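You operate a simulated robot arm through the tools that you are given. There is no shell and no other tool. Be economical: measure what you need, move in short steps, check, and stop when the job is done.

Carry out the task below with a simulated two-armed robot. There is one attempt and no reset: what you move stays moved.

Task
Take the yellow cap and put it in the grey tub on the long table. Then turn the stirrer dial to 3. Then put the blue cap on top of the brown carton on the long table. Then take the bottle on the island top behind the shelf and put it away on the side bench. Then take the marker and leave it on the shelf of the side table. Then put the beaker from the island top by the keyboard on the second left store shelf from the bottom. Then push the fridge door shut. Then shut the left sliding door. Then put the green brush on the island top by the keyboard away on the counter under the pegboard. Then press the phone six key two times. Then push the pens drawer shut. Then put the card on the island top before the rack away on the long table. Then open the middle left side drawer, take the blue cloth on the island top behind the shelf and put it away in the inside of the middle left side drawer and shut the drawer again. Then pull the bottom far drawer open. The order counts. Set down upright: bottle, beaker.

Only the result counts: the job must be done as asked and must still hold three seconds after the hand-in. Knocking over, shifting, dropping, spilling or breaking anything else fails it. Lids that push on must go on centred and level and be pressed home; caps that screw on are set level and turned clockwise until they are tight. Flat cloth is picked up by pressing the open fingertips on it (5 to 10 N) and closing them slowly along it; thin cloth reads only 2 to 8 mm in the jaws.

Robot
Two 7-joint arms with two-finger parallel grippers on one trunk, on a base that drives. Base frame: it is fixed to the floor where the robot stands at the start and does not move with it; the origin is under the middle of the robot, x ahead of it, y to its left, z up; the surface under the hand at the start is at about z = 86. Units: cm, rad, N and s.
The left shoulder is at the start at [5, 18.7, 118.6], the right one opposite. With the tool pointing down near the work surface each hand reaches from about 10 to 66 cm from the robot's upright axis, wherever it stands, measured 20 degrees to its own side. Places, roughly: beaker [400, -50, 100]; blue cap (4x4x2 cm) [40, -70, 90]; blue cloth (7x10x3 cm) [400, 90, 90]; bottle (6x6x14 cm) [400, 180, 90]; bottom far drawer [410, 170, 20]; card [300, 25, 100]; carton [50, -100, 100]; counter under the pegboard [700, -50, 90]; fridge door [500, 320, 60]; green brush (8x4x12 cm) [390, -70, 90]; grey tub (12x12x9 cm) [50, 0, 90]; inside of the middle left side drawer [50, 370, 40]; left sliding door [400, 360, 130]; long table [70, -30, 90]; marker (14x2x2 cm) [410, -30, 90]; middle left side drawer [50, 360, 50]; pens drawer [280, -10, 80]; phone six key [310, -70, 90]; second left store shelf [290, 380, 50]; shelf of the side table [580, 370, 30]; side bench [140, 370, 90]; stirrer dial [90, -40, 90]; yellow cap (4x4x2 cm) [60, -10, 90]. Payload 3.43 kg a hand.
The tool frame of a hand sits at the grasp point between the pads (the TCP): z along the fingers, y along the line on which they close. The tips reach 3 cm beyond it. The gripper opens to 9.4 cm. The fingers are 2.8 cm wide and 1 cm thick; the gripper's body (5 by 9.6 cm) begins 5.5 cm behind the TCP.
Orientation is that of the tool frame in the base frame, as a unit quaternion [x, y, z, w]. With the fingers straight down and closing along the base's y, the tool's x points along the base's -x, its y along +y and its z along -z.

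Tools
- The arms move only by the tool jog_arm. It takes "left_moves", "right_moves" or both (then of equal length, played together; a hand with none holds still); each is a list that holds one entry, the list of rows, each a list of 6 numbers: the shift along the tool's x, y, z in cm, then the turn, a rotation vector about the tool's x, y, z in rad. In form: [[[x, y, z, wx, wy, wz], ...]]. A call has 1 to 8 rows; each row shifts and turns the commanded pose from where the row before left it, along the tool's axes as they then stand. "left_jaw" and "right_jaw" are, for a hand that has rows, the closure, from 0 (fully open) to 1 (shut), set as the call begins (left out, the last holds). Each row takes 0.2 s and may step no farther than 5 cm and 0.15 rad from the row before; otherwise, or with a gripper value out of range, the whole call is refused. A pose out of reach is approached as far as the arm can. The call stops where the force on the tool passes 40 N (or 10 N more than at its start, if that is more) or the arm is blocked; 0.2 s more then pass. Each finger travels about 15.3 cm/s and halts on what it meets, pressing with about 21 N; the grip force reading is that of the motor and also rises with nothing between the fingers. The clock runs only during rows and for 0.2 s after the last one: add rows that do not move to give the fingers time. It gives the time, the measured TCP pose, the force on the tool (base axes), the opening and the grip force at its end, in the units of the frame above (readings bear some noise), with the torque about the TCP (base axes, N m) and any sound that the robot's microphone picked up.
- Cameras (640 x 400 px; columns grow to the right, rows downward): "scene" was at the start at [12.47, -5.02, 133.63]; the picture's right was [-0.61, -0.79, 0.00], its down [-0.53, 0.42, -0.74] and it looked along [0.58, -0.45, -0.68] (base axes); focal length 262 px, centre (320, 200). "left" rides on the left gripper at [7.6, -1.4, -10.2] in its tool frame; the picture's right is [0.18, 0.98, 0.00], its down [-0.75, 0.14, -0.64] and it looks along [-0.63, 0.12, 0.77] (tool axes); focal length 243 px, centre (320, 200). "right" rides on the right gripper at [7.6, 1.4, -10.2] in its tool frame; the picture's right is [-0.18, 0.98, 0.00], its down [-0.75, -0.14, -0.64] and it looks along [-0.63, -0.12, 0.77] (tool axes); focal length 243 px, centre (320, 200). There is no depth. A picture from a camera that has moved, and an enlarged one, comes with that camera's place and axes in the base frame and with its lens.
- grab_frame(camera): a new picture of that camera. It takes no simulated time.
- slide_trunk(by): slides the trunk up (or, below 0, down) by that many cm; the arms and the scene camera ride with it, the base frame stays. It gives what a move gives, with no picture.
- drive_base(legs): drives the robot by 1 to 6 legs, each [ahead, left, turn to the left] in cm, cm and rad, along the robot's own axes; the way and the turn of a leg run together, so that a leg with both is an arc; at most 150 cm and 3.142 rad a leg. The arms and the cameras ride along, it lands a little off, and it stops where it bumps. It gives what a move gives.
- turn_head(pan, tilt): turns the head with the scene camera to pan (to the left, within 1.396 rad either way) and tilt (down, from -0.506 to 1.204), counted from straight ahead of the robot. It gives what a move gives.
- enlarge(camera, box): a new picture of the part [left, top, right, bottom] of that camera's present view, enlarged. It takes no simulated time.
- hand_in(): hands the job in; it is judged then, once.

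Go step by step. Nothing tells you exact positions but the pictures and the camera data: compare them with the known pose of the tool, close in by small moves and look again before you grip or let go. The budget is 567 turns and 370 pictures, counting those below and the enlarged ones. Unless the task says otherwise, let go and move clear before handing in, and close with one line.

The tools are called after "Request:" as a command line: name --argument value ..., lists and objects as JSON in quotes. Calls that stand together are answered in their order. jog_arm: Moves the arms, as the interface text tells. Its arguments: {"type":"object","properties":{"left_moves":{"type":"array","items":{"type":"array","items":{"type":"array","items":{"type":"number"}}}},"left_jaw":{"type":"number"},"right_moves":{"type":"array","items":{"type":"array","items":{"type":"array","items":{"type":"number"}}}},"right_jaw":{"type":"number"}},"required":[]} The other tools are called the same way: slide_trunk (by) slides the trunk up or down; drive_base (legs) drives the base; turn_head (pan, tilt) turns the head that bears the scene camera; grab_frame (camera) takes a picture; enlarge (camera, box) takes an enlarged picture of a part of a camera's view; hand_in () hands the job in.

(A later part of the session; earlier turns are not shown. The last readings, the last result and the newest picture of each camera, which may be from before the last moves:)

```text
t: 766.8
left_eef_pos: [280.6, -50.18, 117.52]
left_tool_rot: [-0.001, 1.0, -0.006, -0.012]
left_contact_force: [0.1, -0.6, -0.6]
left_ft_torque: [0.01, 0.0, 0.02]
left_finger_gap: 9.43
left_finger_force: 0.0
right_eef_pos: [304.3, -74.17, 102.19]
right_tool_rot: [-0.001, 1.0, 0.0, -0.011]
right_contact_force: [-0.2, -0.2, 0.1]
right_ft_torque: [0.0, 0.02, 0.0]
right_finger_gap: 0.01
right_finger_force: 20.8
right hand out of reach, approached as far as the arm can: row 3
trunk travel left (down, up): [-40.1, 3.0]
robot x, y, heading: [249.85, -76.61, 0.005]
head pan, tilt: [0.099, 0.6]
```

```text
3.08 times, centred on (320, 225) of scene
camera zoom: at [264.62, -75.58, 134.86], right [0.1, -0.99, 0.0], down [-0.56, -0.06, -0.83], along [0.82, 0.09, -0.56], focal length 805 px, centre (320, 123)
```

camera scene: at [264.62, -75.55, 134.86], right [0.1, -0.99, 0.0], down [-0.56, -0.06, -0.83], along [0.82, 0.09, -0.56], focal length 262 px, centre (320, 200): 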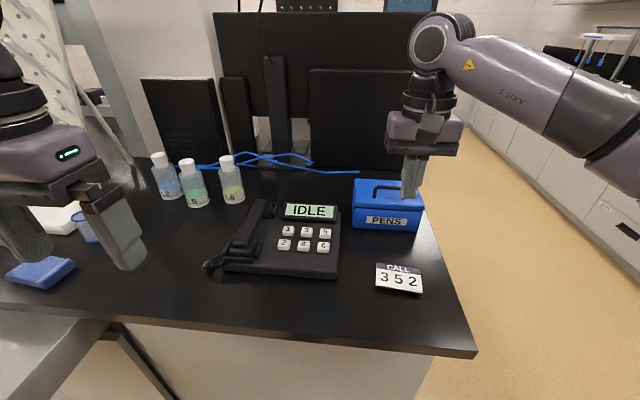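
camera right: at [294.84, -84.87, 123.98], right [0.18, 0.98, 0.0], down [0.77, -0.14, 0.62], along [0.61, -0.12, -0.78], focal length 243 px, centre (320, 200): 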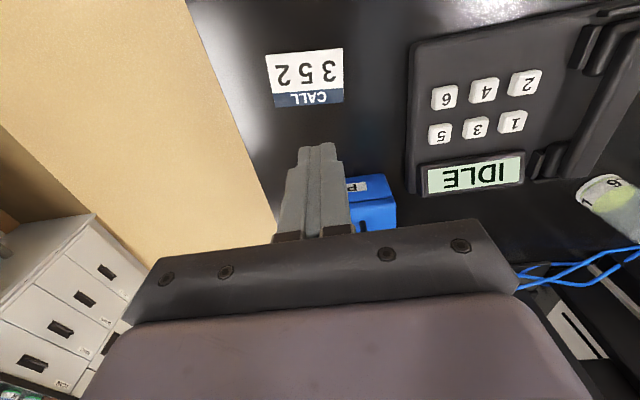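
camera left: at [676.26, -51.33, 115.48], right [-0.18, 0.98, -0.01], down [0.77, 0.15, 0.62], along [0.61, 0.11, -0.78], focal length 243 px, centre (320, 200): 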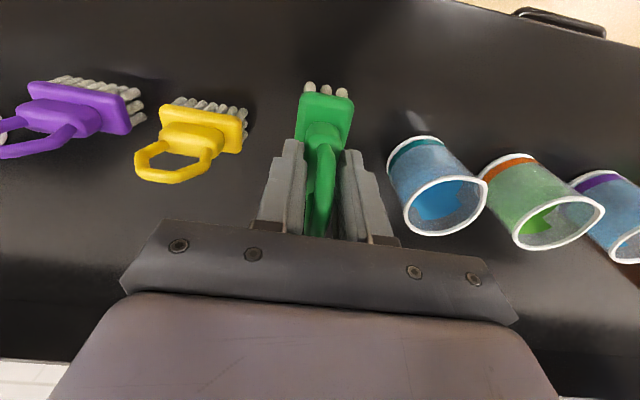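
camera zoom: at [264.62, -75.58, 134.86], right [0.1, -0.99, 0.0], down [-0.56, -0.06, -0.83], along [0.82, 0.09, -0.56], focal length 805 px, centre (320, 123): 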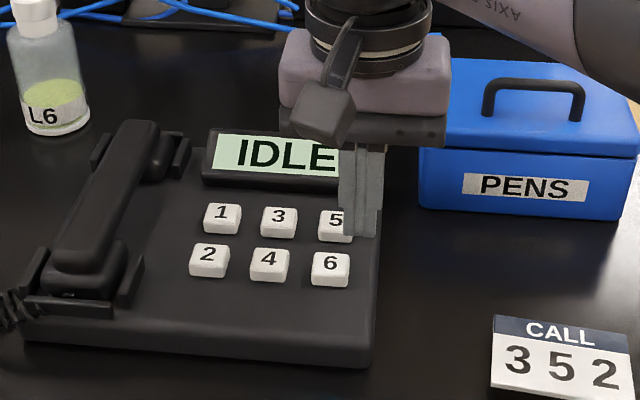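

Request:
jog_arm --right_moves '[[[-1.2, 2.1, 0, 0, 0, 0], [0, 0, 2, 0, 0, 0], [0, 0, 0, 0, 0, 0]]]'

Request:
enlarge --camera "right" --box '[240, 50, 400, 200]'

Request:
enlarge --camera "scene" --box '[270, 180, 370, 270]'

```text
t: 767.6
left_eef_pos: [280.62, -49.97, 117.58]
left_tool_rot: [-0.002, 1.0, -0.007, -0.012]
left_contact_force: [0.4, 0.0, 0.4]
left_ft_torque: [-0.02, 0.04, 0.01]
left_finger_gap: 9.4
left_finger_force: 0.1
right_eef_pos: [304.98, -72.56, 100.24]
right_tool_rot: [0.0, 1.0, 0.0, -0.012]
right_contact_force: [0.3, -0.2, -0.4]
right_ft_torque: [0.04, 0.0, -0.01]
right_finger_gap: 0.02
right_finger_force: 21.1
right hand out of reach, approached as far as the arm can: row 1
trunk travel left (down, up): [-40.1, 3.0]
robot x, y, heading: [249.73, -76.27, 0.006]
head pan, tilt: [0.099, 0.6]
```

```text
2.67 times, centred on (320, 125) of right
camera zoom: at [297.59, -71.06, 110.66], right [0.18, 0.98, 0.0], down [0.77, -0.14, 0.63], along [0.61, -0.12, -0.78], focal length 647 px, centre (320, 400)
```

zoom: 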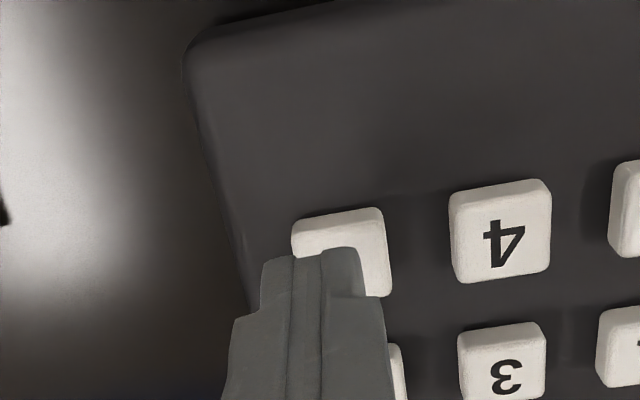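

```text
4.44 times, centred on (320, 225) of scene
camera zoom: at [264.61, -75.56, 134.86], right [0.1, -0.99, 0.0], down [-0.56, -0.06, -0.83], along [0.82, 0.09, -0.56], focal length 1162 px, centre (320, 89)
```

zoom: 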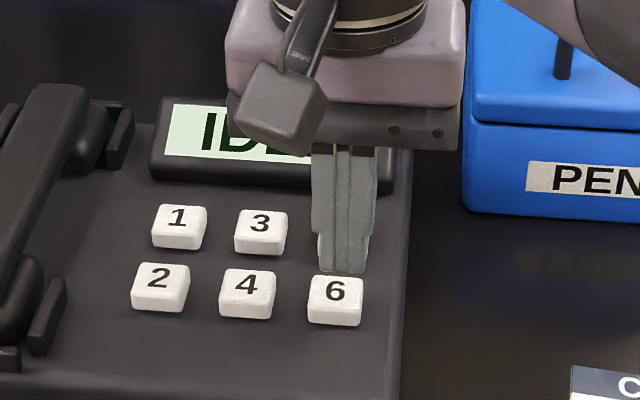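

Nearly centred on the six key. I'll adjust a little and lower in small steps until it presses.

Request:
jog_arm --right_moves '[[[-0.4, 0.4, 0, 0, 0, 0], [0, 0, 1, 0, 0, 0], [0, 0, 0, 0, 0, 0]]]'

Request:
enlarge --camera "scene" --box '[270, 180, 370, 270]'

```text
t: 768.6
left_eef_pos: [280.63, -50.11, 117.65]
left_tool_rot: [-0.002, 1.0, -0.006, -0.011]
left_contact_force: [-0.9, -0.2, -0.3]
left_ft_torque: [-0.04, 0.03, -0.01]
left_finger_gap: 9.42
left_finger_force: 0.0
right_eef_pos: [307.08, -74.77, 99.91]
right_tool_rot: [0.026, 1.0, 0.004, -0.007]
right_contact_force: [0.2, 0.4, 0.0]
right_ft_torque: [0.0, 0.02, 0.01]
right_finger_gap: 0.0
right_finger_force: 20.9
trunk travel left (down, up): [-40.1, 3.0]
robot x, y, heading: [249.96, -76.99, 0.006]
head pan, tilt: [0.099, 0.6]
stopped in row 3 (right hand): the arm was blocked; the commanded pose is now the measured one
```

```text
4.44 times, centred on (320, 225) of scene
camera zoom: at [264.64, -75.59, 134.86], right [0.1, -0.99, 0.0], down [-0.56, -0.06, -0.83], along [0.82, 0.09, -0.56], focal length 1162 px, centre (320, 89)
```

zoom: 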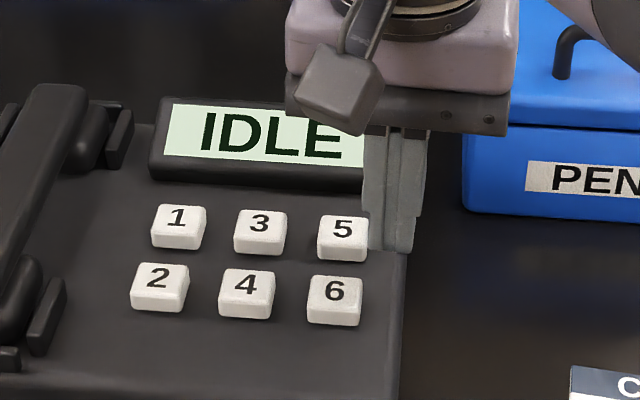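

The right arm is at its limit there, being across the robot's centre. I'll move it away and use the left hand instead.

Request:
jog_arm --right_moves '[[[0, 0, -4, 0, 0, 0], [0, 0, -4, 0, 0, 0], [1, -4.5, -2, 0, 0, 0], [2, -4.5, 0, 0, 0, 0], [3.5, -3.5, 0, 0, 0, 0], [3.5, -3, 0, 0, 0, 0], [4, -2, 0, 0, 0, 0], [4, -2, 0, 0, 0, 0]]]'

Request:
jog_arm --left_moves '[[[-3, 0, 0, 0, 0, 0], [-3, -3, 0, 0, 0, 0], [-3.3, -3.5, 0, 0, 0, 0], [-3.3, -3.5, 0, 0, 0, 0], [-3.5, -3.5, 0, 0, 0, 0], [-3.5, -3.5, 0, 0, 0, 0], [-3.5, -3, 0, 0, 0, 0], [-1.5, -2, 2, 0, 0, 0]]]' --left_jaw 1

Request:
grab_frame --camera "left"

Request:
grab_frame --camera "scene"

```text
refused: row 3 steps farther than a row can; nothing moved
```

```text
t: 770.4
left_eef_pos: [304.41, -71.11, 116.47]
left_tool_rot: [0.004, 1.0, -0.004, -0.015]
left_contact_force: [-3.2, 2.0, 2.1]
left_ft_torque: [-0.12, -0.18, -0.11]
left_finger_gap: 0.01
left_finger_force: 20.7
right_eef_pos: [307.09, -75.41, 99.6]
right_tool_rot: [0.034, 0.999, 0.003, -0.01]
right_contact_force: [0.0, 0.1, 0.3]
right_ft_torque: [-0.01, -0.01, -0.04]
right_finger_gap: 0.01
right_finger_force: 20.2
trunk travel left (down, up): [-40.1, 3.0]
robot x, y, heading: [249.99, -76.7, 0.009]
head pan, tilt: [0.099, 0.6]
stopped in row 8 (left hand): the force on the tool passed its limit at 57 N (the readings are from after the stop); the commanded pose is now the measured one
```

```text
204 pictures are left
camera left: at [297.12, -72.48, 127.12], right [-0.18, 0.98, 0.0], down [0.77, 0.14, 0.62], along [0.61, 0.11, -0.79], focal length 243 px, centre (320, 200)
```

left: 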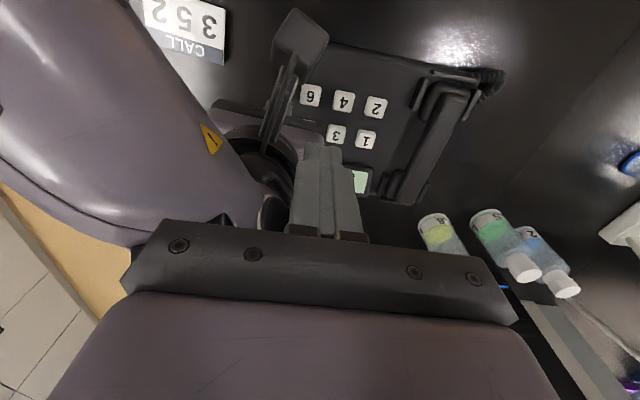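

```text
203 pictures are left
camera scene: at [264.64, -75.57, 134.86], right [0.1, -0.99, 0.0], down [-0.56, -0.06, -0.83], along [0.82, 0.09, -0.57], focal length 262 px, centre (320, 200)
```

scene: 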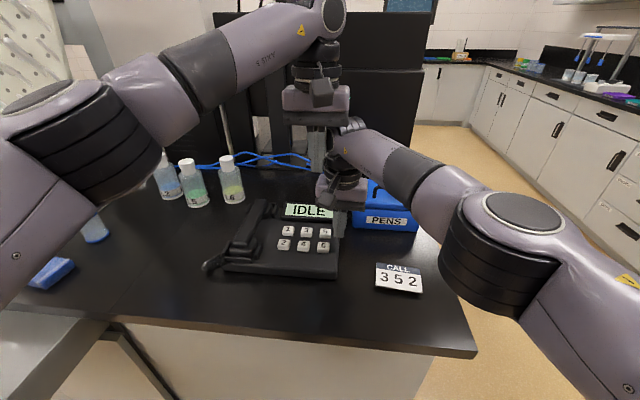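

The first call was refused, so the left hand bumped lightly against the right wrist. I'll lift the left hand away first, then withdraw the right.

Request:
jog_arm --left_moves '[[[0, 2, -3, 0, 0, 0], [0, 4, -2, 0, 0, 0], [0, 4.5, 0, 0, 0, 0], [0, 4.5, 0, 0, 0, 0], [2, 3, 0, 0, 0, 0], [0, 0, 0, 0, 0, 0]]]'

Request:
jog_arm --right_moves '[[[0, 0, -4, 0, 0, 0], [0, 0, -4, 0, 0, 0], [1, -4, -2, 0, 0, 0], [2, -4, 0, 0, 0, 0], [3.5, -3.3, 0, 0, 0, 0], [3.5, -3, 0, 0, 0, 0], [4, -2, 0, 0, 0, 0], [4, -2, 0, 0, 0, 0]]]'

Request:
grab_frame --camera "scene"

```text
t: 771.8
left_eef_pos: [302.77, -53.23, 121.44]
left_tool_rot: [0.003, 1.0, -0.003, -0.015]
left_contact_force: [0.1, 0.4, -0.6]
left_ft_torque: [-0.02, -0.02, 0.05]
left_finger_gap: 0.0
left_finger_force: 21.7
right_eef_pos: [307.13, -75.42, 99.63]
right_tool_rot: [0.034, 0.999, 0.004, -0.01]
right_contact_force: [-0.1, 0.3, -1.0]
right_ft_torque: [-0.04, -0.02, -0.01]
right_finger_gap: 0.0
right_finger_force: 20.8
trunk travel left (down, up): [-40.1, 3.0]
robot x, y, heading: [249.66, -76.7, 0.006]
head pan, tilt: [0.099, 0.6]
```

```text
t: 773.6
left_eef_pos: [302.73, -53.06, 121.51]
left_tool_rot: [0.003, 1.0, -0.004, -0.015]
left_contact_force: [-1.0, 0.0, -0.5]
left_ft_torque: [0.0, -0.03, 0.01]
left_finger_gap: 0.01
left_finger_force: 20.8
right_eef_pos: [289.14, -90.24, 107.46]
right_tool_rot: [0.033, 0.999, 0.004, -0.01]
right_contact_force: [0.6, 0.1, 0.3]
right_ft_torque: [0.0, -0.05, 0.01]
right_finger_gap: 0.0
right_finger_force: 21.0
right hand out of reach, approached as far as the arm can: row 2, 3
trunk travel left (down, up): [-40.1, 3.0]
robot x, y, heading: [249.94, -76.26, 0.001]
head pan, tilt: [0.099, 0.6]
```

```text
202 pictures are left
camera scene: at [264.58, -75.65, 134.87], right [0.1, -0.99, 0.0], down [-0.56, -0.06, -0.83], along [0.82, 0.09, -0.56], focal length 262 px, centre (320, 200)
```

scene: 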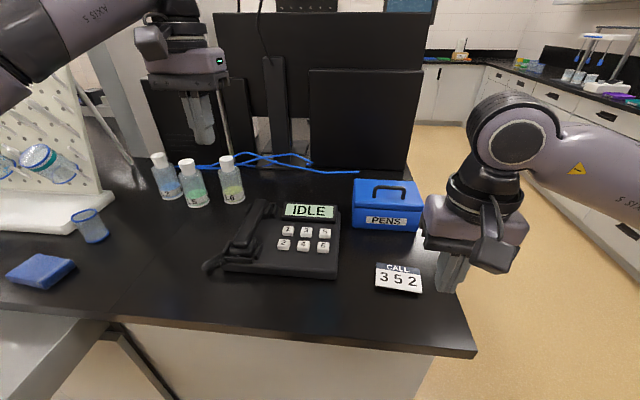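

Everything is intact and the phone is still idle. Now the left hand goes above the six key.

Request:
jog_arm --left_moves '[[[-0.6, -4.7, 0, 0, 0, 0], [-0.6, -4.7, 0, 0, 0, 0], [-0.6, -4.7, 0, 0, 0, 0], [-0.6, -4.7, 0, 0, 0, 0], [0, 0, 4.5, 0, 0, 0], [0, 0, 4.5, 0, 0, 0], [0, 0, 4.5, 0, 0, 0], [0, 0, 4.5, 0, 0, 0]]]'

Request:
enlarge --camera "left" --box '[220, 40, 420, 200]'

Request:
enlarge --camera "scene" --box '[240, 160, 400, 290]'

```text
t: 775.4
left_eef_pos: [305.32, -72.07, 105.8]
left_tool_rot: [0.002, 1.0, -0.004, -0.016]
left_contact_force: [0.4, 0.8, -0.2]
left_ft_torque: [-0.01, 0.04, 0.0]
left_finger_gap: 0.01
left_finger_force: 21.6
left hand out of reach, approached as far as the arm can: row 4, 5
right_eef_pos: [289.22, -89.97, 107.46]
right_tool_rot: [0.033, 0.999, 0.002, -0.011]
right_contact_force: [0.5, 1.3, 0.8]
right_ft_torque: [-0.04, -0.03, -0.01]
right_finger_gap: 0.0
right_finger_force: 21.4
trunk travel left (down, up): [-40.1, 3.0]
robot x, y, heading: [249.93, -76.34, 0.006]
head pan, tilt: [0.099, 0.6]
```

```text
2.50 times, centred on (320, 120) of left
camera zoom: at [297.95, -73.45, 116.46], right [-0.18, 0.98, 0.0], down [0.77, 0.14, 0.62], along [0.61, 0.11, -0.79], focal length 606 px, centre (320, 400)
```

zoom: 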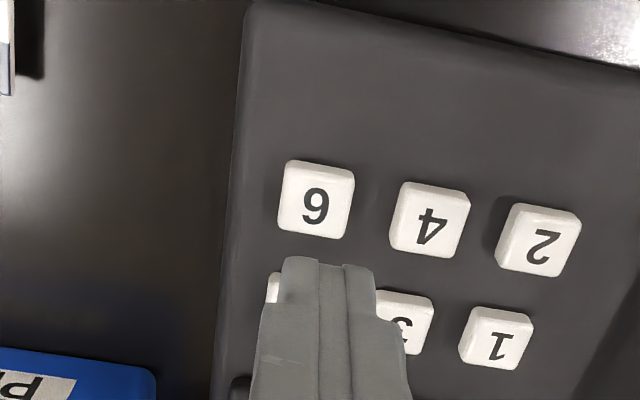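

```text
3.08 times, centred on (320, 225) of scene
camera zoom: at [264.75, -75.42, 134.84], right [0.1, -0.99, 0.0], down [-0.56, -0.06, -0.82], along [0.82, 0.09, -0.57], focal length 805 px, centre (320, 123)
```

zoom: 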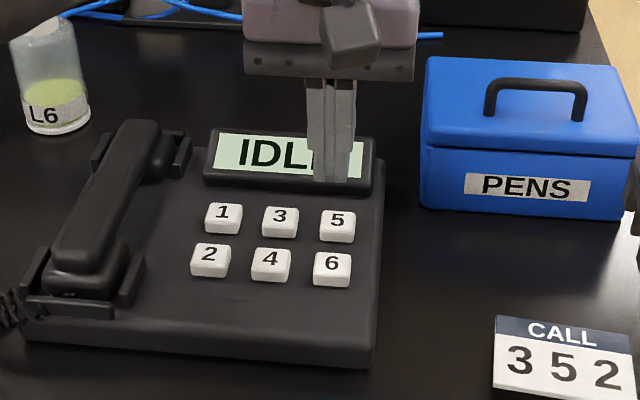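

The left hand is right above the six key. I'll lower to just above it.

Request:
jog_arm --left_moves '[[[-0.4, 0, 3, 0, 0, 0], [0, 0, 3, 0, 0, 0], [0, 0, 0.8, 0, 0, 0], [0, 0, 0, 0, 0, 0]]]'

Request:
enlarge --camera "left" --box '[240, 60, 400, 190]'

Request:
enlarge --camera "scene" --box '[270, 180, 370, 270]'

```text
t: 776.4
left_eef_pos: [305.18, -72.26, 99.15]
left_tool_rot: [0.003, 1.0, -0.003, -0.015]
left_contact_force: [-0.8, -0.5, -0.2]
left_ft_torque: [0.02, -0.01, 0.01]
left_finger_gap: 0.0
left_finger_force: 21.5
right_eef_pos: [289.3, -90.03, 107.56]
right_tool_rot: [0.035, 0.999, 0.003, -0.01]
right_contact_force: [0.4, 0.5, 0.1]
right_ft_torque: [-0.01, -0.02, 0.0]
right_finger_gap: 0.0
right_finger_force: 20.7
trunk travel left (down, up): [-40.1, 3.0]
robot x, y, heading: [249.92, -76.68, 0.005]
head pan, tilt: [0.099, 0.6]
```

```text
3.08 times, centred on (320, 125) of left
camera zoom: at [297.95, -73.71, 109.73], right [-0.18, 0.98, 0.0], down [0.77, 0.14, 0.62], along [0.61, 0.11, -0.79], focal length 746 px, centre (320, 431)
```

zoom: 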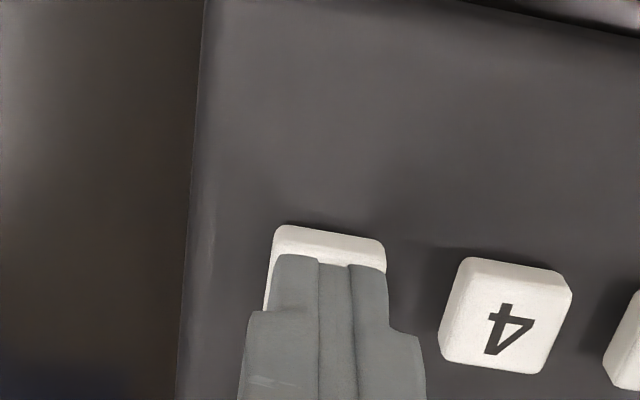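

```text
4.44 times, centred on (320, 225) of scene
camera zoom: at [264.63, -75.58, 134.86], right [0.1, -0.99, 0.0], down [-0.56, -0.06, -0.83], along [0.82, 0.09, -0.56], focal length 1162 px, centre (320, 89)
```

zoom: 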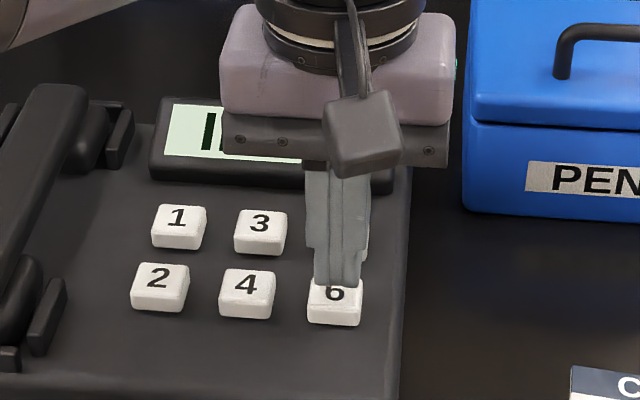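

Request:
jog_arm --left_moves '[[[-0.3, 0, 0.4, 0, 0, 0], [0, 0, 0.3, 0, 0, 0], [0, 0, 0, 0, 0, 0]]]'

Request:
jog_arm --left_moves '[[[0, 0, 0.3, 0, 0, 0], [0, 0, 0, 0, 0, 0]]]'

Request:
enlarge --camera "scene" --box '[270, 180, 370, 270]'

```text
t: 777.2
left_eef_pos: [305.5, -72.2, 98.48]
left_tool_rot: [0.002, 1.0, -0.003, -0.014]
left_contact_force: [0.2, -0.7, 1.0]
left_ft_torque: [0.02, 0.01, 0.07]
left_finger_gap: 0.03
left_finger_force: 21.2
right_eef_pos: [289.21, -90.1, 107.56]
right_tool_rot: [0.034, 0.999, 0.004, -0.009]
right_contact_force: [0.7, -0.3, -0.1]
right_ft_torque: [0.0, 0.01, -0.03]
right_finger_gap: 0.0
right_finger_force: 21.0
trunk travel left (down, up): [-40.1, 3.0]
robot x, y, heading: [250.03, -76.6, 0.003]
head pan, tilt: [0.099, 0.6]
```

```text
t: 777.8
left_eef_pos: [305.45, -72.26, 98.12]
left_tool_rot: [0.003, 1.0, -0.004, -0.015]
left_contact_force: [0.0, -0.3, 0.6]
left_ft_torque: [-0.01, 0.03, -0.01]
left_finger_gap: 0.01
left_finger_force: 21.6
right_eef_pos: [289.25, -90.07, 107.51]
right_tool_rot: [0.034, 0.999, 0.004, -0.01]
right_contact_force: [0.3, -0.3, -0.1]
right_ft_torque: [0.01, 0.01, -0.04]
right_finger_gap: 0.02
right_finger_force: 20.9
trunk travel left (down, up): [-40.1, 3.0]
robot x, y, heading: [250.17, -76.91, 0.004]
head pan, tilt: [0.099, 0.6]
```

```text
4.44 times, centred on (320, 225) of scene
camera zoom: at [264.63, -75.58, 134.86], right [0.1, -0.99, 0.0], down [-0.56, -0.06, -0.83], along [0.82, 0.09, -0.56], focal length 1162 px, centre (320, 89)
```

zoom: 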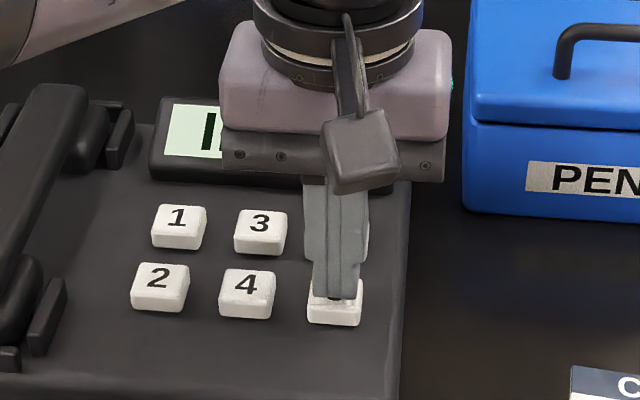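

Request:
jog_arm --left_moves '[[[0, 0, 0.3, 0, 0, 0], [0, 0, 0, 0, 0, 0]]]'

Request:
jog_arm --left_moves '[[[0, 0, 0.3, 0, 0, 0], [0, 0, 0, 0, 0, 0]]]'

Request:
grab_frame --camera "scene"

```text
t: 778.4
left_eef_pos: [305.46, -72.2, 97.76]
left_tool_rot: [0.004, 1.0, -0.004, -0.015]
left_contact_force: [0.4, -0.3, 0.2]
left_ft_torque: [0.01, 0.01, 0.02]
left_finger_gap: 0.02
left_finger_force: 20.6
right_eef_pos: [289.29, -90.07, 107.49]
right_tool_rot: [0.035, 0.999, 0.004, -0.011]
right_contact_force: [0.3, 0.1, 0.3]
right_ft_torque: [0.02, 0.0, 0.03]
right_finger_gap: 0.01
right_finger_force: 21.1
trunk travel left (down, up): [-40.1, 3.0]
robot x, y, heading: [249.83, -76.58, -0.0]
head pan, tilt: [0.099, 0.6]
```

```text
t: 779.0
left_eef_pos: [305.41, -72.12, 97.44]
left_tool_rot: [0.002, 1.0, -0.004, -0.014]
left_contact_force: [-0.4, -0.3, -0.1]
left_ft_torque: [0.0, -0.02, 0.0]
left_finger_gap: 0.0
left_finger_force: 20.7
right_eef_pos: [289.16, -90.09, 107.54]
right_tool_rot: [0.034, 0.999, 0.004, -0.011]
right_contact_force: [0.4, 0.2, -1.0]
right_ft_torque: [0.01, 0.01, -0.02]
right_finger_gap: 0.0
right_finger_force: 20.7
trunk travel left (down, up): [-40.1, 3.0]
robot x, y, heading: [249.73, -76.87, 0.005]
head pan, tilt: [0.099, 0.6]
```

```text
196 pictures are left
camera scene: at [264.63, -75.58, 134.86], right [0.1, -0.99, 0.0], down [-0.56, -0.06, -0.83], along [0.82, 0.09, -0.56], focal length 262 px, centre (320, 200)
```

scene: 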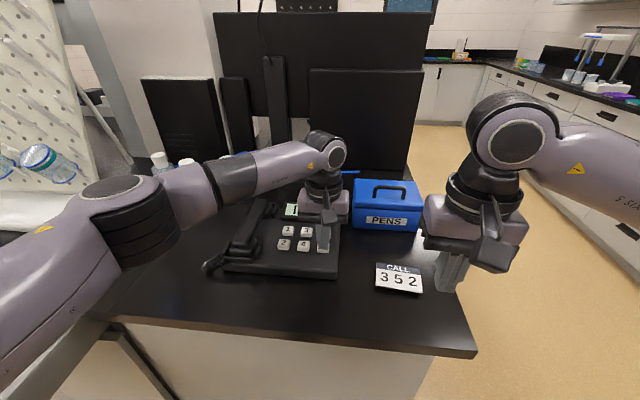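

Request:
jog_arm --left_moves '[[[0, 0, 0.25, 0, 0, 0], [0, 0, 0, 0, 0, 0]]]'

Request:
jog_arm --left_moves '[[[0, 0, 0.25, 0, 0, 0], [0, 0, 0, 0, 0, 0]]]'

Request:
enlarge --camera "left" --box '[240, 60, 400, 190]'

Request:
enlarge --camera "scene" --box '[270, 180, 370, 270]'

```text
t: 779.6
left_eef_pos: [305.41, -72.11, 97.24]
left_tool_rot: [0.002, 1.0, -0.003, -0.015]
left_contact_force: [-0.1, -0.3, 0.4]
left_ft_torque: [-0.01, -0.05, -0.01]
left_finger_gap: 0.01
left_finger_force: 21.2
right_eef_pos: [289.21, -90.13, 107.36]
right_tool_rot: [0.035, 0.999, 0.004, -0.011]
right_contact_force: [-0.3, 0.0, 0.5]
right_ft_torque: [0.02, 0.03, 0.02]
right_finger_gap: 0.02
right_finger_force: 21.2
trunk travel left (down, up): [-40.1, 3.0]
robot x, y, heading: [249.89, -76.89, -0.0]
head pan, tilt: [0.099, 0.6]
```

```text
t: 780.2
left_eef_pos: [305.49, -72.05, 96.93]
left_tool_rot: [0.002, 1.0, -0.004, -0.015]
left_contact_force: [-0.2, -0.2, 1.8]
left_ft_torque: [0.0, 0.01, 0.02]
left_finger_gap: 0.0
left_finger_force: 20.5
right_eef_pos: [289.16, -90.17, 107.6]
right_tool_rot: [0.034, 0.999, 0.003, -0.011]
right_contact_force: [0.0, 0.9, 0.4]
right_ft_torque: [0.01, 0.01, 0.01]
right_finger_gap: 0.0
right_finger_force: 20.9
trunk travel left (down, up): [-40.1, 3.0]
robot x, y, heading: [250.08, -76.6, 0.007]
head pan, tilt: [0.099, 0.6]
heard: click
```

```text
3.08 times, centred on (320, 125) of left
camera zoom: at [298.15, -73.55, 107.58], right [-0.18, 0.98, 0.0], down [0.77, 0.14, 0.62], along [0.61, 0.11, -0.79], focal length 746 px, centre (320, 431)
```

zoom: 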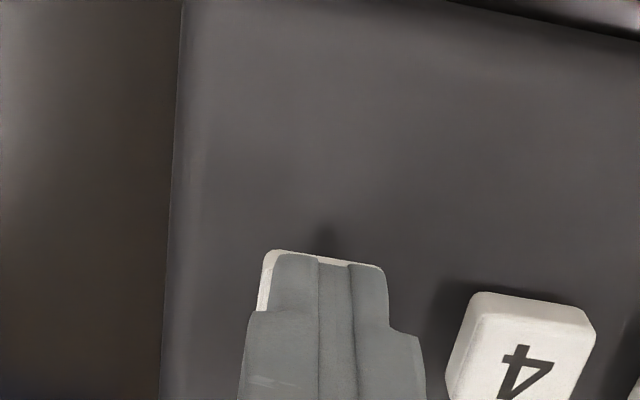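

```text
4.44 times, centred on (320, 225) of scene
camera zoom: at [264.6, -75.58, 134.87], right [0.1, -0.99, 0.0], down [-0.56, -0.06, -0.83], along [0.82, 0.09, -0.56], focal length 1162 px, centre (320, 89)
```

zoom: 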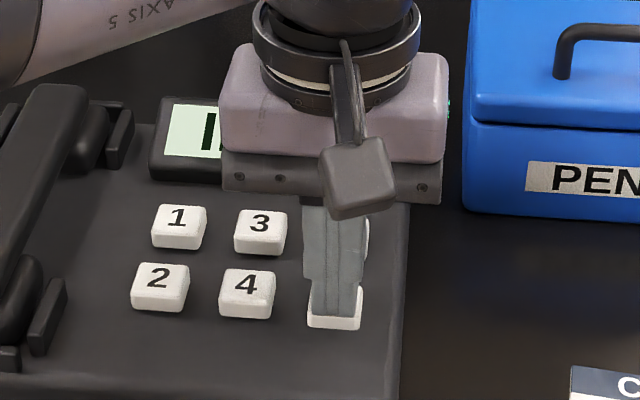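

A click: first press registered. I'll raise fully, then press once more to the same depth.

Request:
jog_arm --left_moves '[[[0, 0, -1.5, 0, 0, 0], [0, 0, 0, 0, 0, 0], [0, 0, 0, 0, 0, 0]]]'

Request:
jog_arm --left_moves '[[[0, 0, 1.0, 0, 0, 0], [0, 0, 0.5, 0, 0, 0], [0, 0, 0, 0, 0, 0]]]'

```text
t: 781.0
left_eef_pos: [305.49, -72.12, 98.31]
left_tool_rot: [0.002, 1.0, -0.004, -0.015]
left_contact_force: [0.1, 0.0, 0.5]
left_ft_torque: [-0.02, 0.0, 0.04]
left_finger_gap: 0.0
left_finger_force: 20.9
right_eef_pos: [289.33, -90.12, 107.58]
right_tool_rot: [0.035, 0.999, 0.004, -0.011]
right_contact_force: [0.8, 0.4, -0.7]
right_ft_torque: [0.02, 0.0, -0.01]
right_finger_gap: 0.02
right_finger_force: 21.3
trunk travel left (down, up): [-40.1, 3.0]
robot x, y, heading: [250.25, -76.72, 0.009]
head pan, tilt: [0.099, 0.6]
```

```text
t: 781.8
left_eef_pos: [305.54, -72.12, 96.99]
left_tool_rot: [0.003, 1.0, -0.003, -0.015]
left_contact_force: [0.6, -0.3, 2.1]
left_ft_torque: [0.0, -0.03, -0.01]
left_finger_gap: 0.0
left_finger_force: 21.2
right_eef_pos: [289.31, -90.21, 107.38]
right_tool_rot: [0.033, 0.999, 0.004, -0.01]
right_contact_force: [0.4, -0.3, 0.0]
right_ft_torque: [0.01, -0.04, -0.03]
right_finger_gap: 0.0
right_finger_force: 20.8
trunk travel left (down, up): [-40.1, 3.0]
robot x, y, heading: [249.93, -76.71, 0.006]
head pan, tilt: [0.099, 0.6]
heard: click
```

Second click heard. I'll lift away and read the display.

Request:
jog_arm --left_moves '[[[0, 0, -3, 0, 0, 0], [0, 0, -4, 0, 0, 0], [0, 0, -4, 0, 0, 0], [0, 0, -4, 0, 0, 0], [2, 4, -2, 0, 0, 0], [3, 3.5, -1, 0, 0, 0], [3, 3.5, 0, 0, 0, 0], [3, 3.5, 0, 0, 0, 0]]]'

Request:
enlarge --camera "scene" --box '[240, 160, 400, 290]'

```text
t: 783.6
left_eef_pos: [295.06, -57.39, 115.13]
left_tool_rot: [0.001, 1.0, -0.003, -0.015]
left_contact_force: [0.1, -0.1, -0.4]
left_ft_torque: [0.02, 0.0, -0.01]
left_finger_gap: 0.0
left_finger_force: 21.0
right_eef_pos: [289.27, -89.99, 107.51]
right_tool_rot: [0.034, 0.999, 0.003, -0.009]
right_contact_force: [-0.6, 0.5, -0.1]
right_ft_torque: [-0.02, -0.01, 0.01]
right_finger_gap: 0.0
right_finger_force: 21.0
trunk travel left (down, up): [-40.1, 3.0]
robot x, y, heading: [249.71, -76.99, 0.007]
head pan, tilt: [0.099, 0.6]
```

```text
3.08 times, centred on (320, 225) of scene
camera zoom: at [264.58, -75.5, 134.87], right [0.1, -0.99, 0.0], down [-0.56, -0.06, -0.83], along [0.82, 0.09, -0.56], focal length 805 px, centre (320, 123)
```

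zoom: 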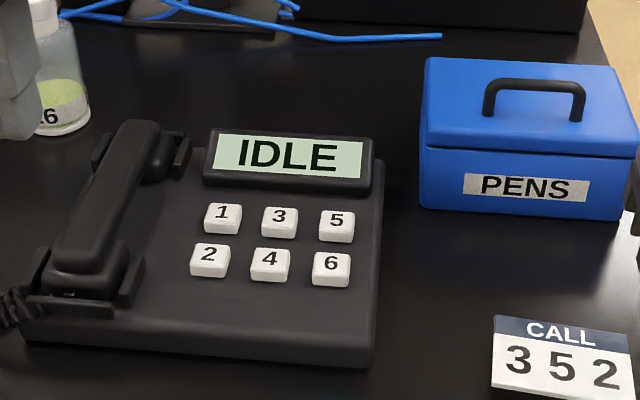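

Both presses clicked (the phone shows IDLE, on hook). Next, the pens drawer; I'll back off and move left to look.

Request:
jog_arm --left_moves '[[[3, 2, -1, 0, 0, 0], [3, 2, -1, 0, 0, 0], [3, 2, 0, 0, 0, 0], [3, 0, 0, 0, 0, 0]]]' --right_moves '[[[2, -2, -4, 0, 0, 0], [2, -2, -4, 0, 0, 0], [2, -2, 0, 0, 0, 0], [2, 0, 0, 0, 0, 0]]]'

Request:
drive_base --legs '[[-40, 0, 0], [0, 60, 0]]'

Request:
turn_head --pan 0 --tilt 0.6

Request:
grab_frame --camera "scene"

```text
t: 784.6
left_eef_pos: [283.16, -51.43, 117.6]
left_tool_rot: [0.003, 1.0, -0.003, -0.015]
left_contact_force: [-0.9, -0.1, -1.2]
left_ft_torque: [0.02, -0.01, -0.01]
left_finger_gap: 0.01
left_finger_force: 21.1
right_eef_pos: [281.06, -95.42, 116.01]
right_tool_rot: [0.034, 0.999, 0.004, -0.009]
right_contact_force: [-0.7, 0.2, -0.4]
right_ft_torque: [-0.01, -0.04, -0.01]
right_finger_gap: 0.0
right_finger_force: 20.9
trunk travel left (down, up): [-40.1, 3.0]
robot x, y, heading: [250.2, -76.27, 0.004]
head pan, tilt: [0.099, 0.6]
```

```text
t: 792.4
left_eef_pos: [243.64, 7.57, 117.64]
left_tool_rot: [0.006, 1.0, -0.004, -0.014]
left_contact_force: [0.3, 0.3, -0.5]
left_ft_torque: [0.01, -0.02, -0.05]
left_finger_gap: 0.0
left_finger_force: 21.3
right_eef_pos: [241.31, -36.56, 115.98]
right_tool_rot: [0.038, 0.999, 0.003, -0.009]
right_contact_force: [-0.2, 0.4, -0.2]
right_ft_torque: [-0.01, 0.01, -0.03]
right_finger_gap: 0.04
right_finger_force: 20.8
trunk travel left (down, up): [-40.1, 3.0]
robot x, y, heading: [210.2, -17.13, -0.009]
head pan, tilt: [0.099, 0.6]
```

```text
t: 793.0
left_eef_pos: [243.73, 7.46, 117.58]
left_tool_rot: [0.008, 1.0, -0.004, -0.014]
left_contact_force: [-0.5, -0.7, -0.3]
left_ft_torque: [-0.03, 0.0, -0.02]
left_finger_gap: 0.0
left_finger_force: 21.0
right_eef_pos: [241.13, -36.49, 116.2]
right_tool_rot: [0.039, 0.999, 0.004, -0.01]
right_contact_force: [0.3, -0.5, 1.3]
right_ft_torque: [-0.01, 0.0, 0.01]
right_finger_gap: 0.01
right_finger_force: 21.1
trunk travel left (down, up): [-40.1, 3.0]
robot x, y, heading: [210.0, -17.3, -0.005]
head pan, tilt: [0.0, 0.6]
```

```text
192 pictures are left
camera scene: at [224.95, -17.3, 134.86], right [0.0, -1.0, 0.0], down [-0.56, 0.0, -0.83], along [0.83, 0.0, -0.56], focal length 262 px, centre (320, 200)
```

scene: 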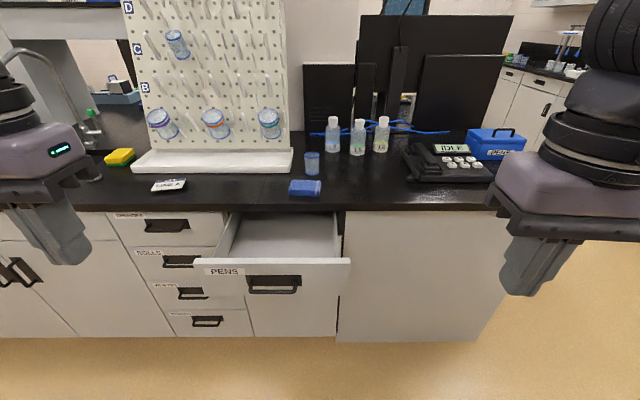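

The PENS drawer's front is at about x 272, y −5, top z≈84.5, ~20 cm out. I'll lower the left hand (closed, tilted forward) in front of it.

Request:
drive_base --legs '[[12, 0, 0.008]]'

Request:
jog_arm --left_moves '[[[0, -4, 2, 0, 0, 0], [0, -4, 2, 0, 0, 0], [0, -4, 2, 0, 0, 0], [0, 0, 4.5, 0, 0, 0], [0, 0, 4.5, 0, 0, 0], [0, 0, 4.5, 0, 0, 0], [0, 0, 4.5, 0, 0, 0], [0, 0, 4.5, 0, 0, 0]]]'

Request:
grab_frame --camera "scene"

```text
t: 794.3
left_eef_pos: [255.44, 7.74, 117.66]
left_tool_rot: [0.004, 1.0, -0.003, -0.015]
left_contact_force: [-0.2, 0.5, 0.6]
left_ft_torque: [-0.01, 0.03, 0.01]
left_finger_gap: 0.0
left_finger_force: 20.4
right_eef_pos: [253.09, -36.29, 116.06]
right_tool_rot: [0.035, 0.999, 0.004, -0.01]
right_contact_force: [-0.2, -0.5, -0.1]
right_ft_torque: [0.0, 0.05, 0.0]
right_finger_gap: 0.02
right_finger_force: 21.0
trunk travel left (down, up): [-40.1, 3.0]
robot x, y, heading: [222.05, -17.21, 0.003]
head pan, tilt: [0.0, 0.6]
```

```text
t: 796.1
left_eef_pos: [254.29, -4.34, 89.02]
left_tool_rot: [0.003, 1.0, -0.003, -0.015]
left_contact_force: [-0.2, 0.5, -1.1]
left_ft_torque: [-0.02, 0.0, -0.02]
left_finger_gap: 0.0
left_finger_force: 21.4
right_eef_pos: [253.18, -36.24, 116.05]
right_tool_rot: [0.034, 0.999, 0.004, -0.011]
right_contact_force: [-0.4, 0.0, -0.1]
right_ft_torque: [0.01, 0.01, 0.03]
right_finger_gap: 0.01
right_finger_force: 21.0
trunk travel left (down, up): [-40.1, 3.0]
robot x, y, heading: [222.33, -17.28, 0.005]
head pan, tilt: [0.0, 0.6]
```

```text
191 pictures are left
camera scene: at [236.75, -17.18, 134.86], right [0.0, -1.0, 0.0], down [-0.56, 0.0, -0.83], along [0.83, 0.0, -0.56], focal length 262 px, centre (320, 200)
```

scene: 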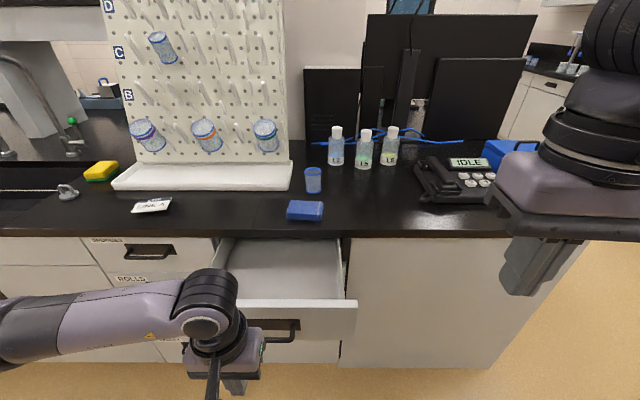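

Request:
jog_arm --left_moves '[[[0, 0, 4.5, 0, -0.15, 0], [0, 0, 0, 0, -0.15, 0], [0, 0, 0, 0, -0.15, 0], [0, 0, 0, 0, -0.15, 0], [0, 0, 0, 0, -0.15, 0], [0, 0, 0, 0, -0.15, 0], [0, 0, 0, 0, 0, 0]]]'

Request:
grab_frame --camera "left"

Request:
grab_frame --camera "scene"

```text
t: 797.7
left_eef_pos: [254.3, -4.86, 85.07]
left_tool_rot: [0.001, 0.907, -0.003, 0.421]
left_contact_force: [-0.4, -0.4, -0.3]
left_ft_torque: [-0.01, 0.01, 0.01]
left_finger_gap: 0.01
left_finger_force: 21.0
left hand out of reach, approached as far as the arm can: row 6
right_eef_pos: [253.2, -36.21, 116.07]
right_tool_rot: [0.035, 0.999, 0.003, -0.01]
right_contact_force: [0.1, 0.1, 0.3]
right_ft_torque: [-0.02, -0.02, -0.01]
right_finger_gap: 0.01
right_finger_force: 20.5
trunk travel left (down, up): [-40.1, 3.0]
robot x, y, heading: [222.0, -17.6, 0.004]
head pan, tilt: [0.0, 0.6]
```

```text
190 pictures are left
camera left: at [241.55, -6.39, 85.92], right [-0.11, 0.98, -0.15], down [0.0, 0.15, 0.99], along [0.99, 0.11, -0.01], focal length 243 px, centre (320, 200)
```

left: 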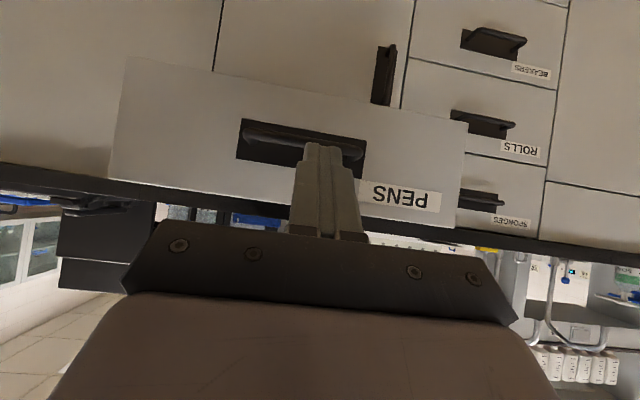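

```text
189 pictures are left
camera scene: at [236.75, -17.2, 134.86], right [0.0, -1.0, 0.0], down [-0.56, 0.0, -0.83], along [0.83, 0.0, -0.56], focal length 262 px, centre (320, 200)
```

scene: 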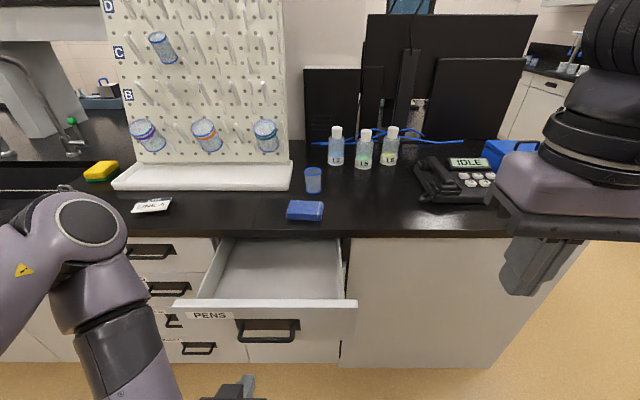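

Aligned with the drawer's front, just above the handle. I'll push forward.

Request:
jog_arm --left_moves '[[[-2.6, 0, 3.1, 0, 0, 0], [-2.6, 0, 3.1, 0, 0, 0], [-2.6, 0, 3.1, 0, 0, 0], [-2.6, 0, 3.1, 0, 0, 0], [-2.6, 0, 3.1, 0, 0, 0], [0, 0, 0, 0, 0, 0]]]'

Request:
grab_frame --camera "scene"

```text
t: 799.1
left_eef_pos: [274.6, -4.87, 84.94]
left_tool_rot: [0.001, 0.907, -0.004, 0.422]
left_contact_force: [-0.5, 0.1, -1.1]
left_ft_torque: [0.02, 0.02, 0.0]
left_finger_gap: 0.03
left_finger_force: 20.6
right_eef_pos: [253.19, -36.25, 116.09]
right_tool_rot: [0.035, 0.999, 0.003, -0.009]
right_contact_force: [-0.5, 0.0, 0.3]
right_ft_torque: [-0.04, 0.05, -0.02]
right_finger_gap: 0.02
right_finger_force: 21.0
trunk travel left (down, up): [-40.1, 3.0]
robot x, y, heading: [222.13, -17.48, 0.002]
head pan, tilt: [0.0, 0.6]
```

```text
188 pictures are left
camera scene: at [236.73, -17.19, 134.86], right [0.0, -1.0, 0.0], down [-0.56, 0.0, -0.83], along [0.83, 0.0, -0.56], focal length 262 px, centre (320, 200)
```

scene: 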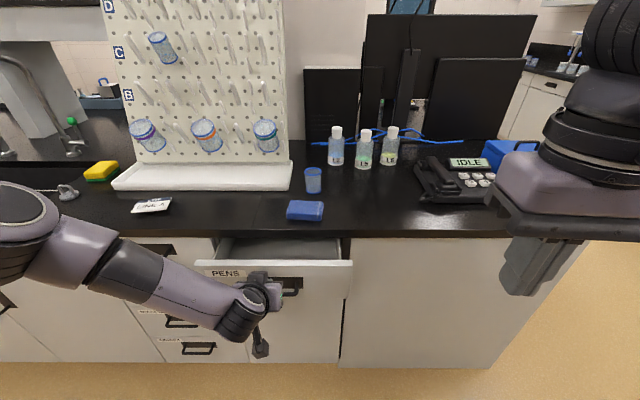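

Request:
jog_arm --left_moves '[[[-2.6, 0, 3.1, 0, 0, 0], [-2.6, 0, 3.1, 0, 0, 0], [-1.3, 0, 1.5, 0, 0, 0], [0, 0, 0, 0, 0, 0]]]'

Request:
grab_frame --camera "scene"

```text
t: 800.1
left_eef_pos: [284.79, -5.12, 85.01]
left_tool_rot: [0.002, 0.907, -0.005, 0.421]
left_contact_force: [-0.3, 0.1, -0.2]
left_ft_torque: [0.03, -0.01, 0.01]
left_finger_gap: 0.0
left_finger_force: 20.6
right_eef_pos: [253.08, -36.31, 116.0]
right_tool_rot: [0.035, 0.999, 0.004, -0.01]
right_contact_force: [-0.5, 0.5, 0.4]
right_ft_torque: [0.04, -0.01, 0.02]
right_finger_gap: 0.0
right_finger_force: 21.4
trunk travel left (down, up): [-40.1, 3.0]
robot x, y, heading: [222.13, -17.31, 0.006]
head pan, tilt: [0.0, 0.6]
```

```text
187 pictures are left
camera scene: at [236.74, -17.19, 134.86], right [0.0, -1.0, 0.0], down [-0.56, 0.0, -0.83], along [0.83, 0.0, -0.56], focal length 262 px, centre (320, 200)
```

scene: 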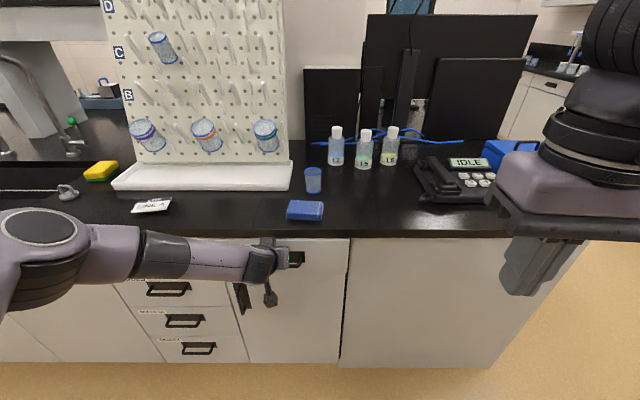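

Request:
jog_arm --left_moves '[[[-0.8, 0, 0.95, 0, 0, 0], [-0.8, 0, 0.95, 0, 0, 0], [-0.8, 0, 0.95, 0, 0, 0], [0, 0, 0, 0, 0, 0]]]'

Request:
enlarge --camera "scene" --box '[140, 200, 380, 370]'

```text
t: 801.1
left_eef_pos: [287.8, -5.14, 84.99]
left_tool_rot: [0.001, 0.907, -0.004, 0.421]
left_contact_force: [-30.7, 5.0, 5.5]
left_ft_torque: [0.31, 0.02, 0.18]
left_finger_gap: 0.01
left_finger_force: 20.8
right_eef_pos: [252.85, -36.29, 116.18]
right_tool_rot: [0.034, 0.999, 0.004, -0.009]
right_contact_force: [0.1, 0.3, -0.9]
right_ft_torque: [-0.01, -0.01, -0.02]
right_finger_gap: 0.03
right_finger_force: 21.0
trunk travel left (down, up): [-40.1, 3.0]
robot x, y, heading: [222.03, -17.33, 0.005]
head pan, tilt: [0.0, 0.6]
```

```text
2.35 times, centred on (260, 285) of scene
camera zoom: at [236.34, -17.14, 134.92], right [0.0, -1.0, 0.0], down [-0.56, 0.0, -0.83], along [0.83, 0.0, -0.56], focal length 615 px, centre (461, 0)
```

zoom: 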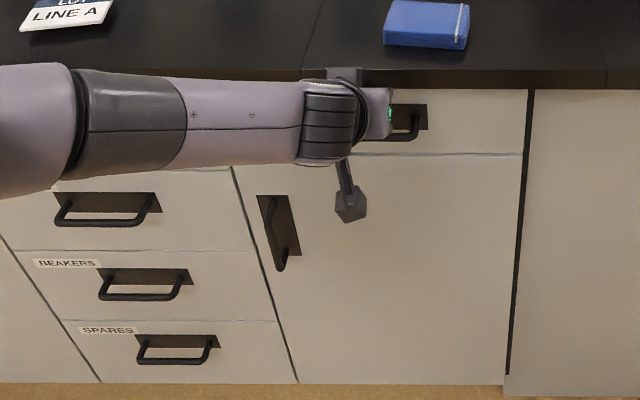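

The drawer is firmly shut. I'll withdraw and restore the hand, then look at the card.

Request:
jog_arm --left_moves '[[[2.6, 0, -3.1, 0, 0, 0], [2.6, 0, -3.1, 0, 0, 0], [2.6, 0, -3.1, 0, 0, 0], [2.6, 0, -3.1, 0, 0, 0], [2.6, 0, -3.1, 0, 0, 0], [2.6, 0, -3.1, 0, 0, 0], [2.6, 0, -3.1, 0, 0, 0], [1.5, 0, -1.8, 0, 0, 0]]]'

Request:
jog_arm --left_moves '[[[0, 0, 0, 0, 0.15, 0], [0, 0, 0, 0, 0.15, 0], [0, 0, 0, 0, 0.15, 0], [0, 0, -3, 0, 0.15, 0], [0, 0, -3, 0, 0.15, 0], [0, 2, -4, 0, 0.11, 0], [0, 2, -4, 0, 0, 0], [0, 2, -4, 0, 0, 0]]]'

Request:
jog_arm --left_moves '[[[0, 3, -4, 0, 0, 0], [0, 3, -4, 0, 0, 0], [0, 3, -4, 0, 0, 0], [0, 3, -2, 0, 0, 0]]]' --left_jaw 0

Request:
enlarge --camera "scene" --box '[90, 140, 330, 330]'

```text
t: 802.9
left_eef_pos: [257.57, -4.83, 84.99]
left_tool_rot: [0.001, 0.907, -0.004, 0.422]
left_contact_force: [-0.4, 0.3, -0.4]
left_ft_torque: [0.0, 0.0, -0.02]
left_finger_gap: 0.0
left_finger_force: 21.1
right_eef_pos: [253.05, -36.3, 115.97]
right_tool_rot: [0.035, 0.999, 0.004, -0.011]
right_contact_force: [0.9, -0.6, 0.1]
right_ft_torque: [0.04, 0.04, -0.03]
right_finger_gap: 0.01
right_finger_force: 20.4
trunk travel left (down, up): [-40.1, 3.0]
robot x, y, heading: [222.13, -17.16, 0.004]
head pan, tilt: [0.0, 0.6]
```

```text
t: 804.7
left_eef_pos: [255.09, 1.29, 102.61]
left_tool_rot: [0.004, 1.0, -0.003, 0.005]
left_contact_force: [0.3, -0.5, 0.7]
left_ft_torque: [0.0, 0.0, 0.01]
left_finger_gap: 0.01
left_finger_force: 20.9
right_eef_pos: [253.11, -36.18, 116.17]
right_tool_rot: [0.034, 0.999, 0.004, -0.01]
right_contact_force: [0.9, 0.1, -0.1]
right_ft_torque: [-0.04, 0.01, 0.03]
right_finger_gap: 0.0
right_finger_force: 20.6
trunk travel left (down, up): [-40.1, 3.0]
robot x, y, heading: [222.47, -17.36, 0.002]
head pan, tilt: [0.0, 0.6]
```

```text
t: 805.7
left_eef_pos: [255.18, 13.14, 116.54]
left_tool_rot: [0.003, 1.0, -0.004, 0.005]
left_contact_force: [0.3, -0.3, 0.1]
left_ft_torque: [-0.02, 0.03, 0.0]
left_finger_gap: 9.38
left_finger_force: 0.0
right_eef_pos: [253.11, -36.21, 116.12]
right_tool_rot: [0.034, 0.999, 0.004, -0.009]
right_contact_force: [-0.2, -0.5, -0.5]
right_ft_torque: [-0.01, -0.04, 0.01]
right_finger_gap: 0.0
right_finger_force: 20.9
trunk travel left (down, up): [-40.1, 3.0]
robot x, y, heading: [222.16, -17.4, 0.002]
head pan, tilt: [0.0, 0.6]
```

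```text
2.11 times, centred on (210, 235) of scene
camera zoom: at [236.68, -17.16, 134.87], right [0.0, -1.0, 0.0], down [-0.56, 0.0, -0.83], along [0.83, 0.0, -0.56], focal length 550 px, centre (552, 126)
```

zoom: 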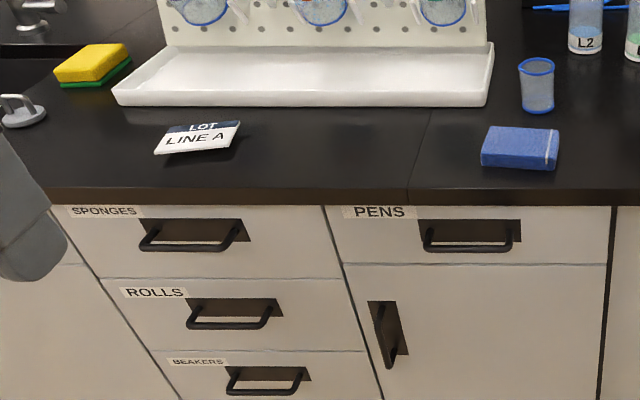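

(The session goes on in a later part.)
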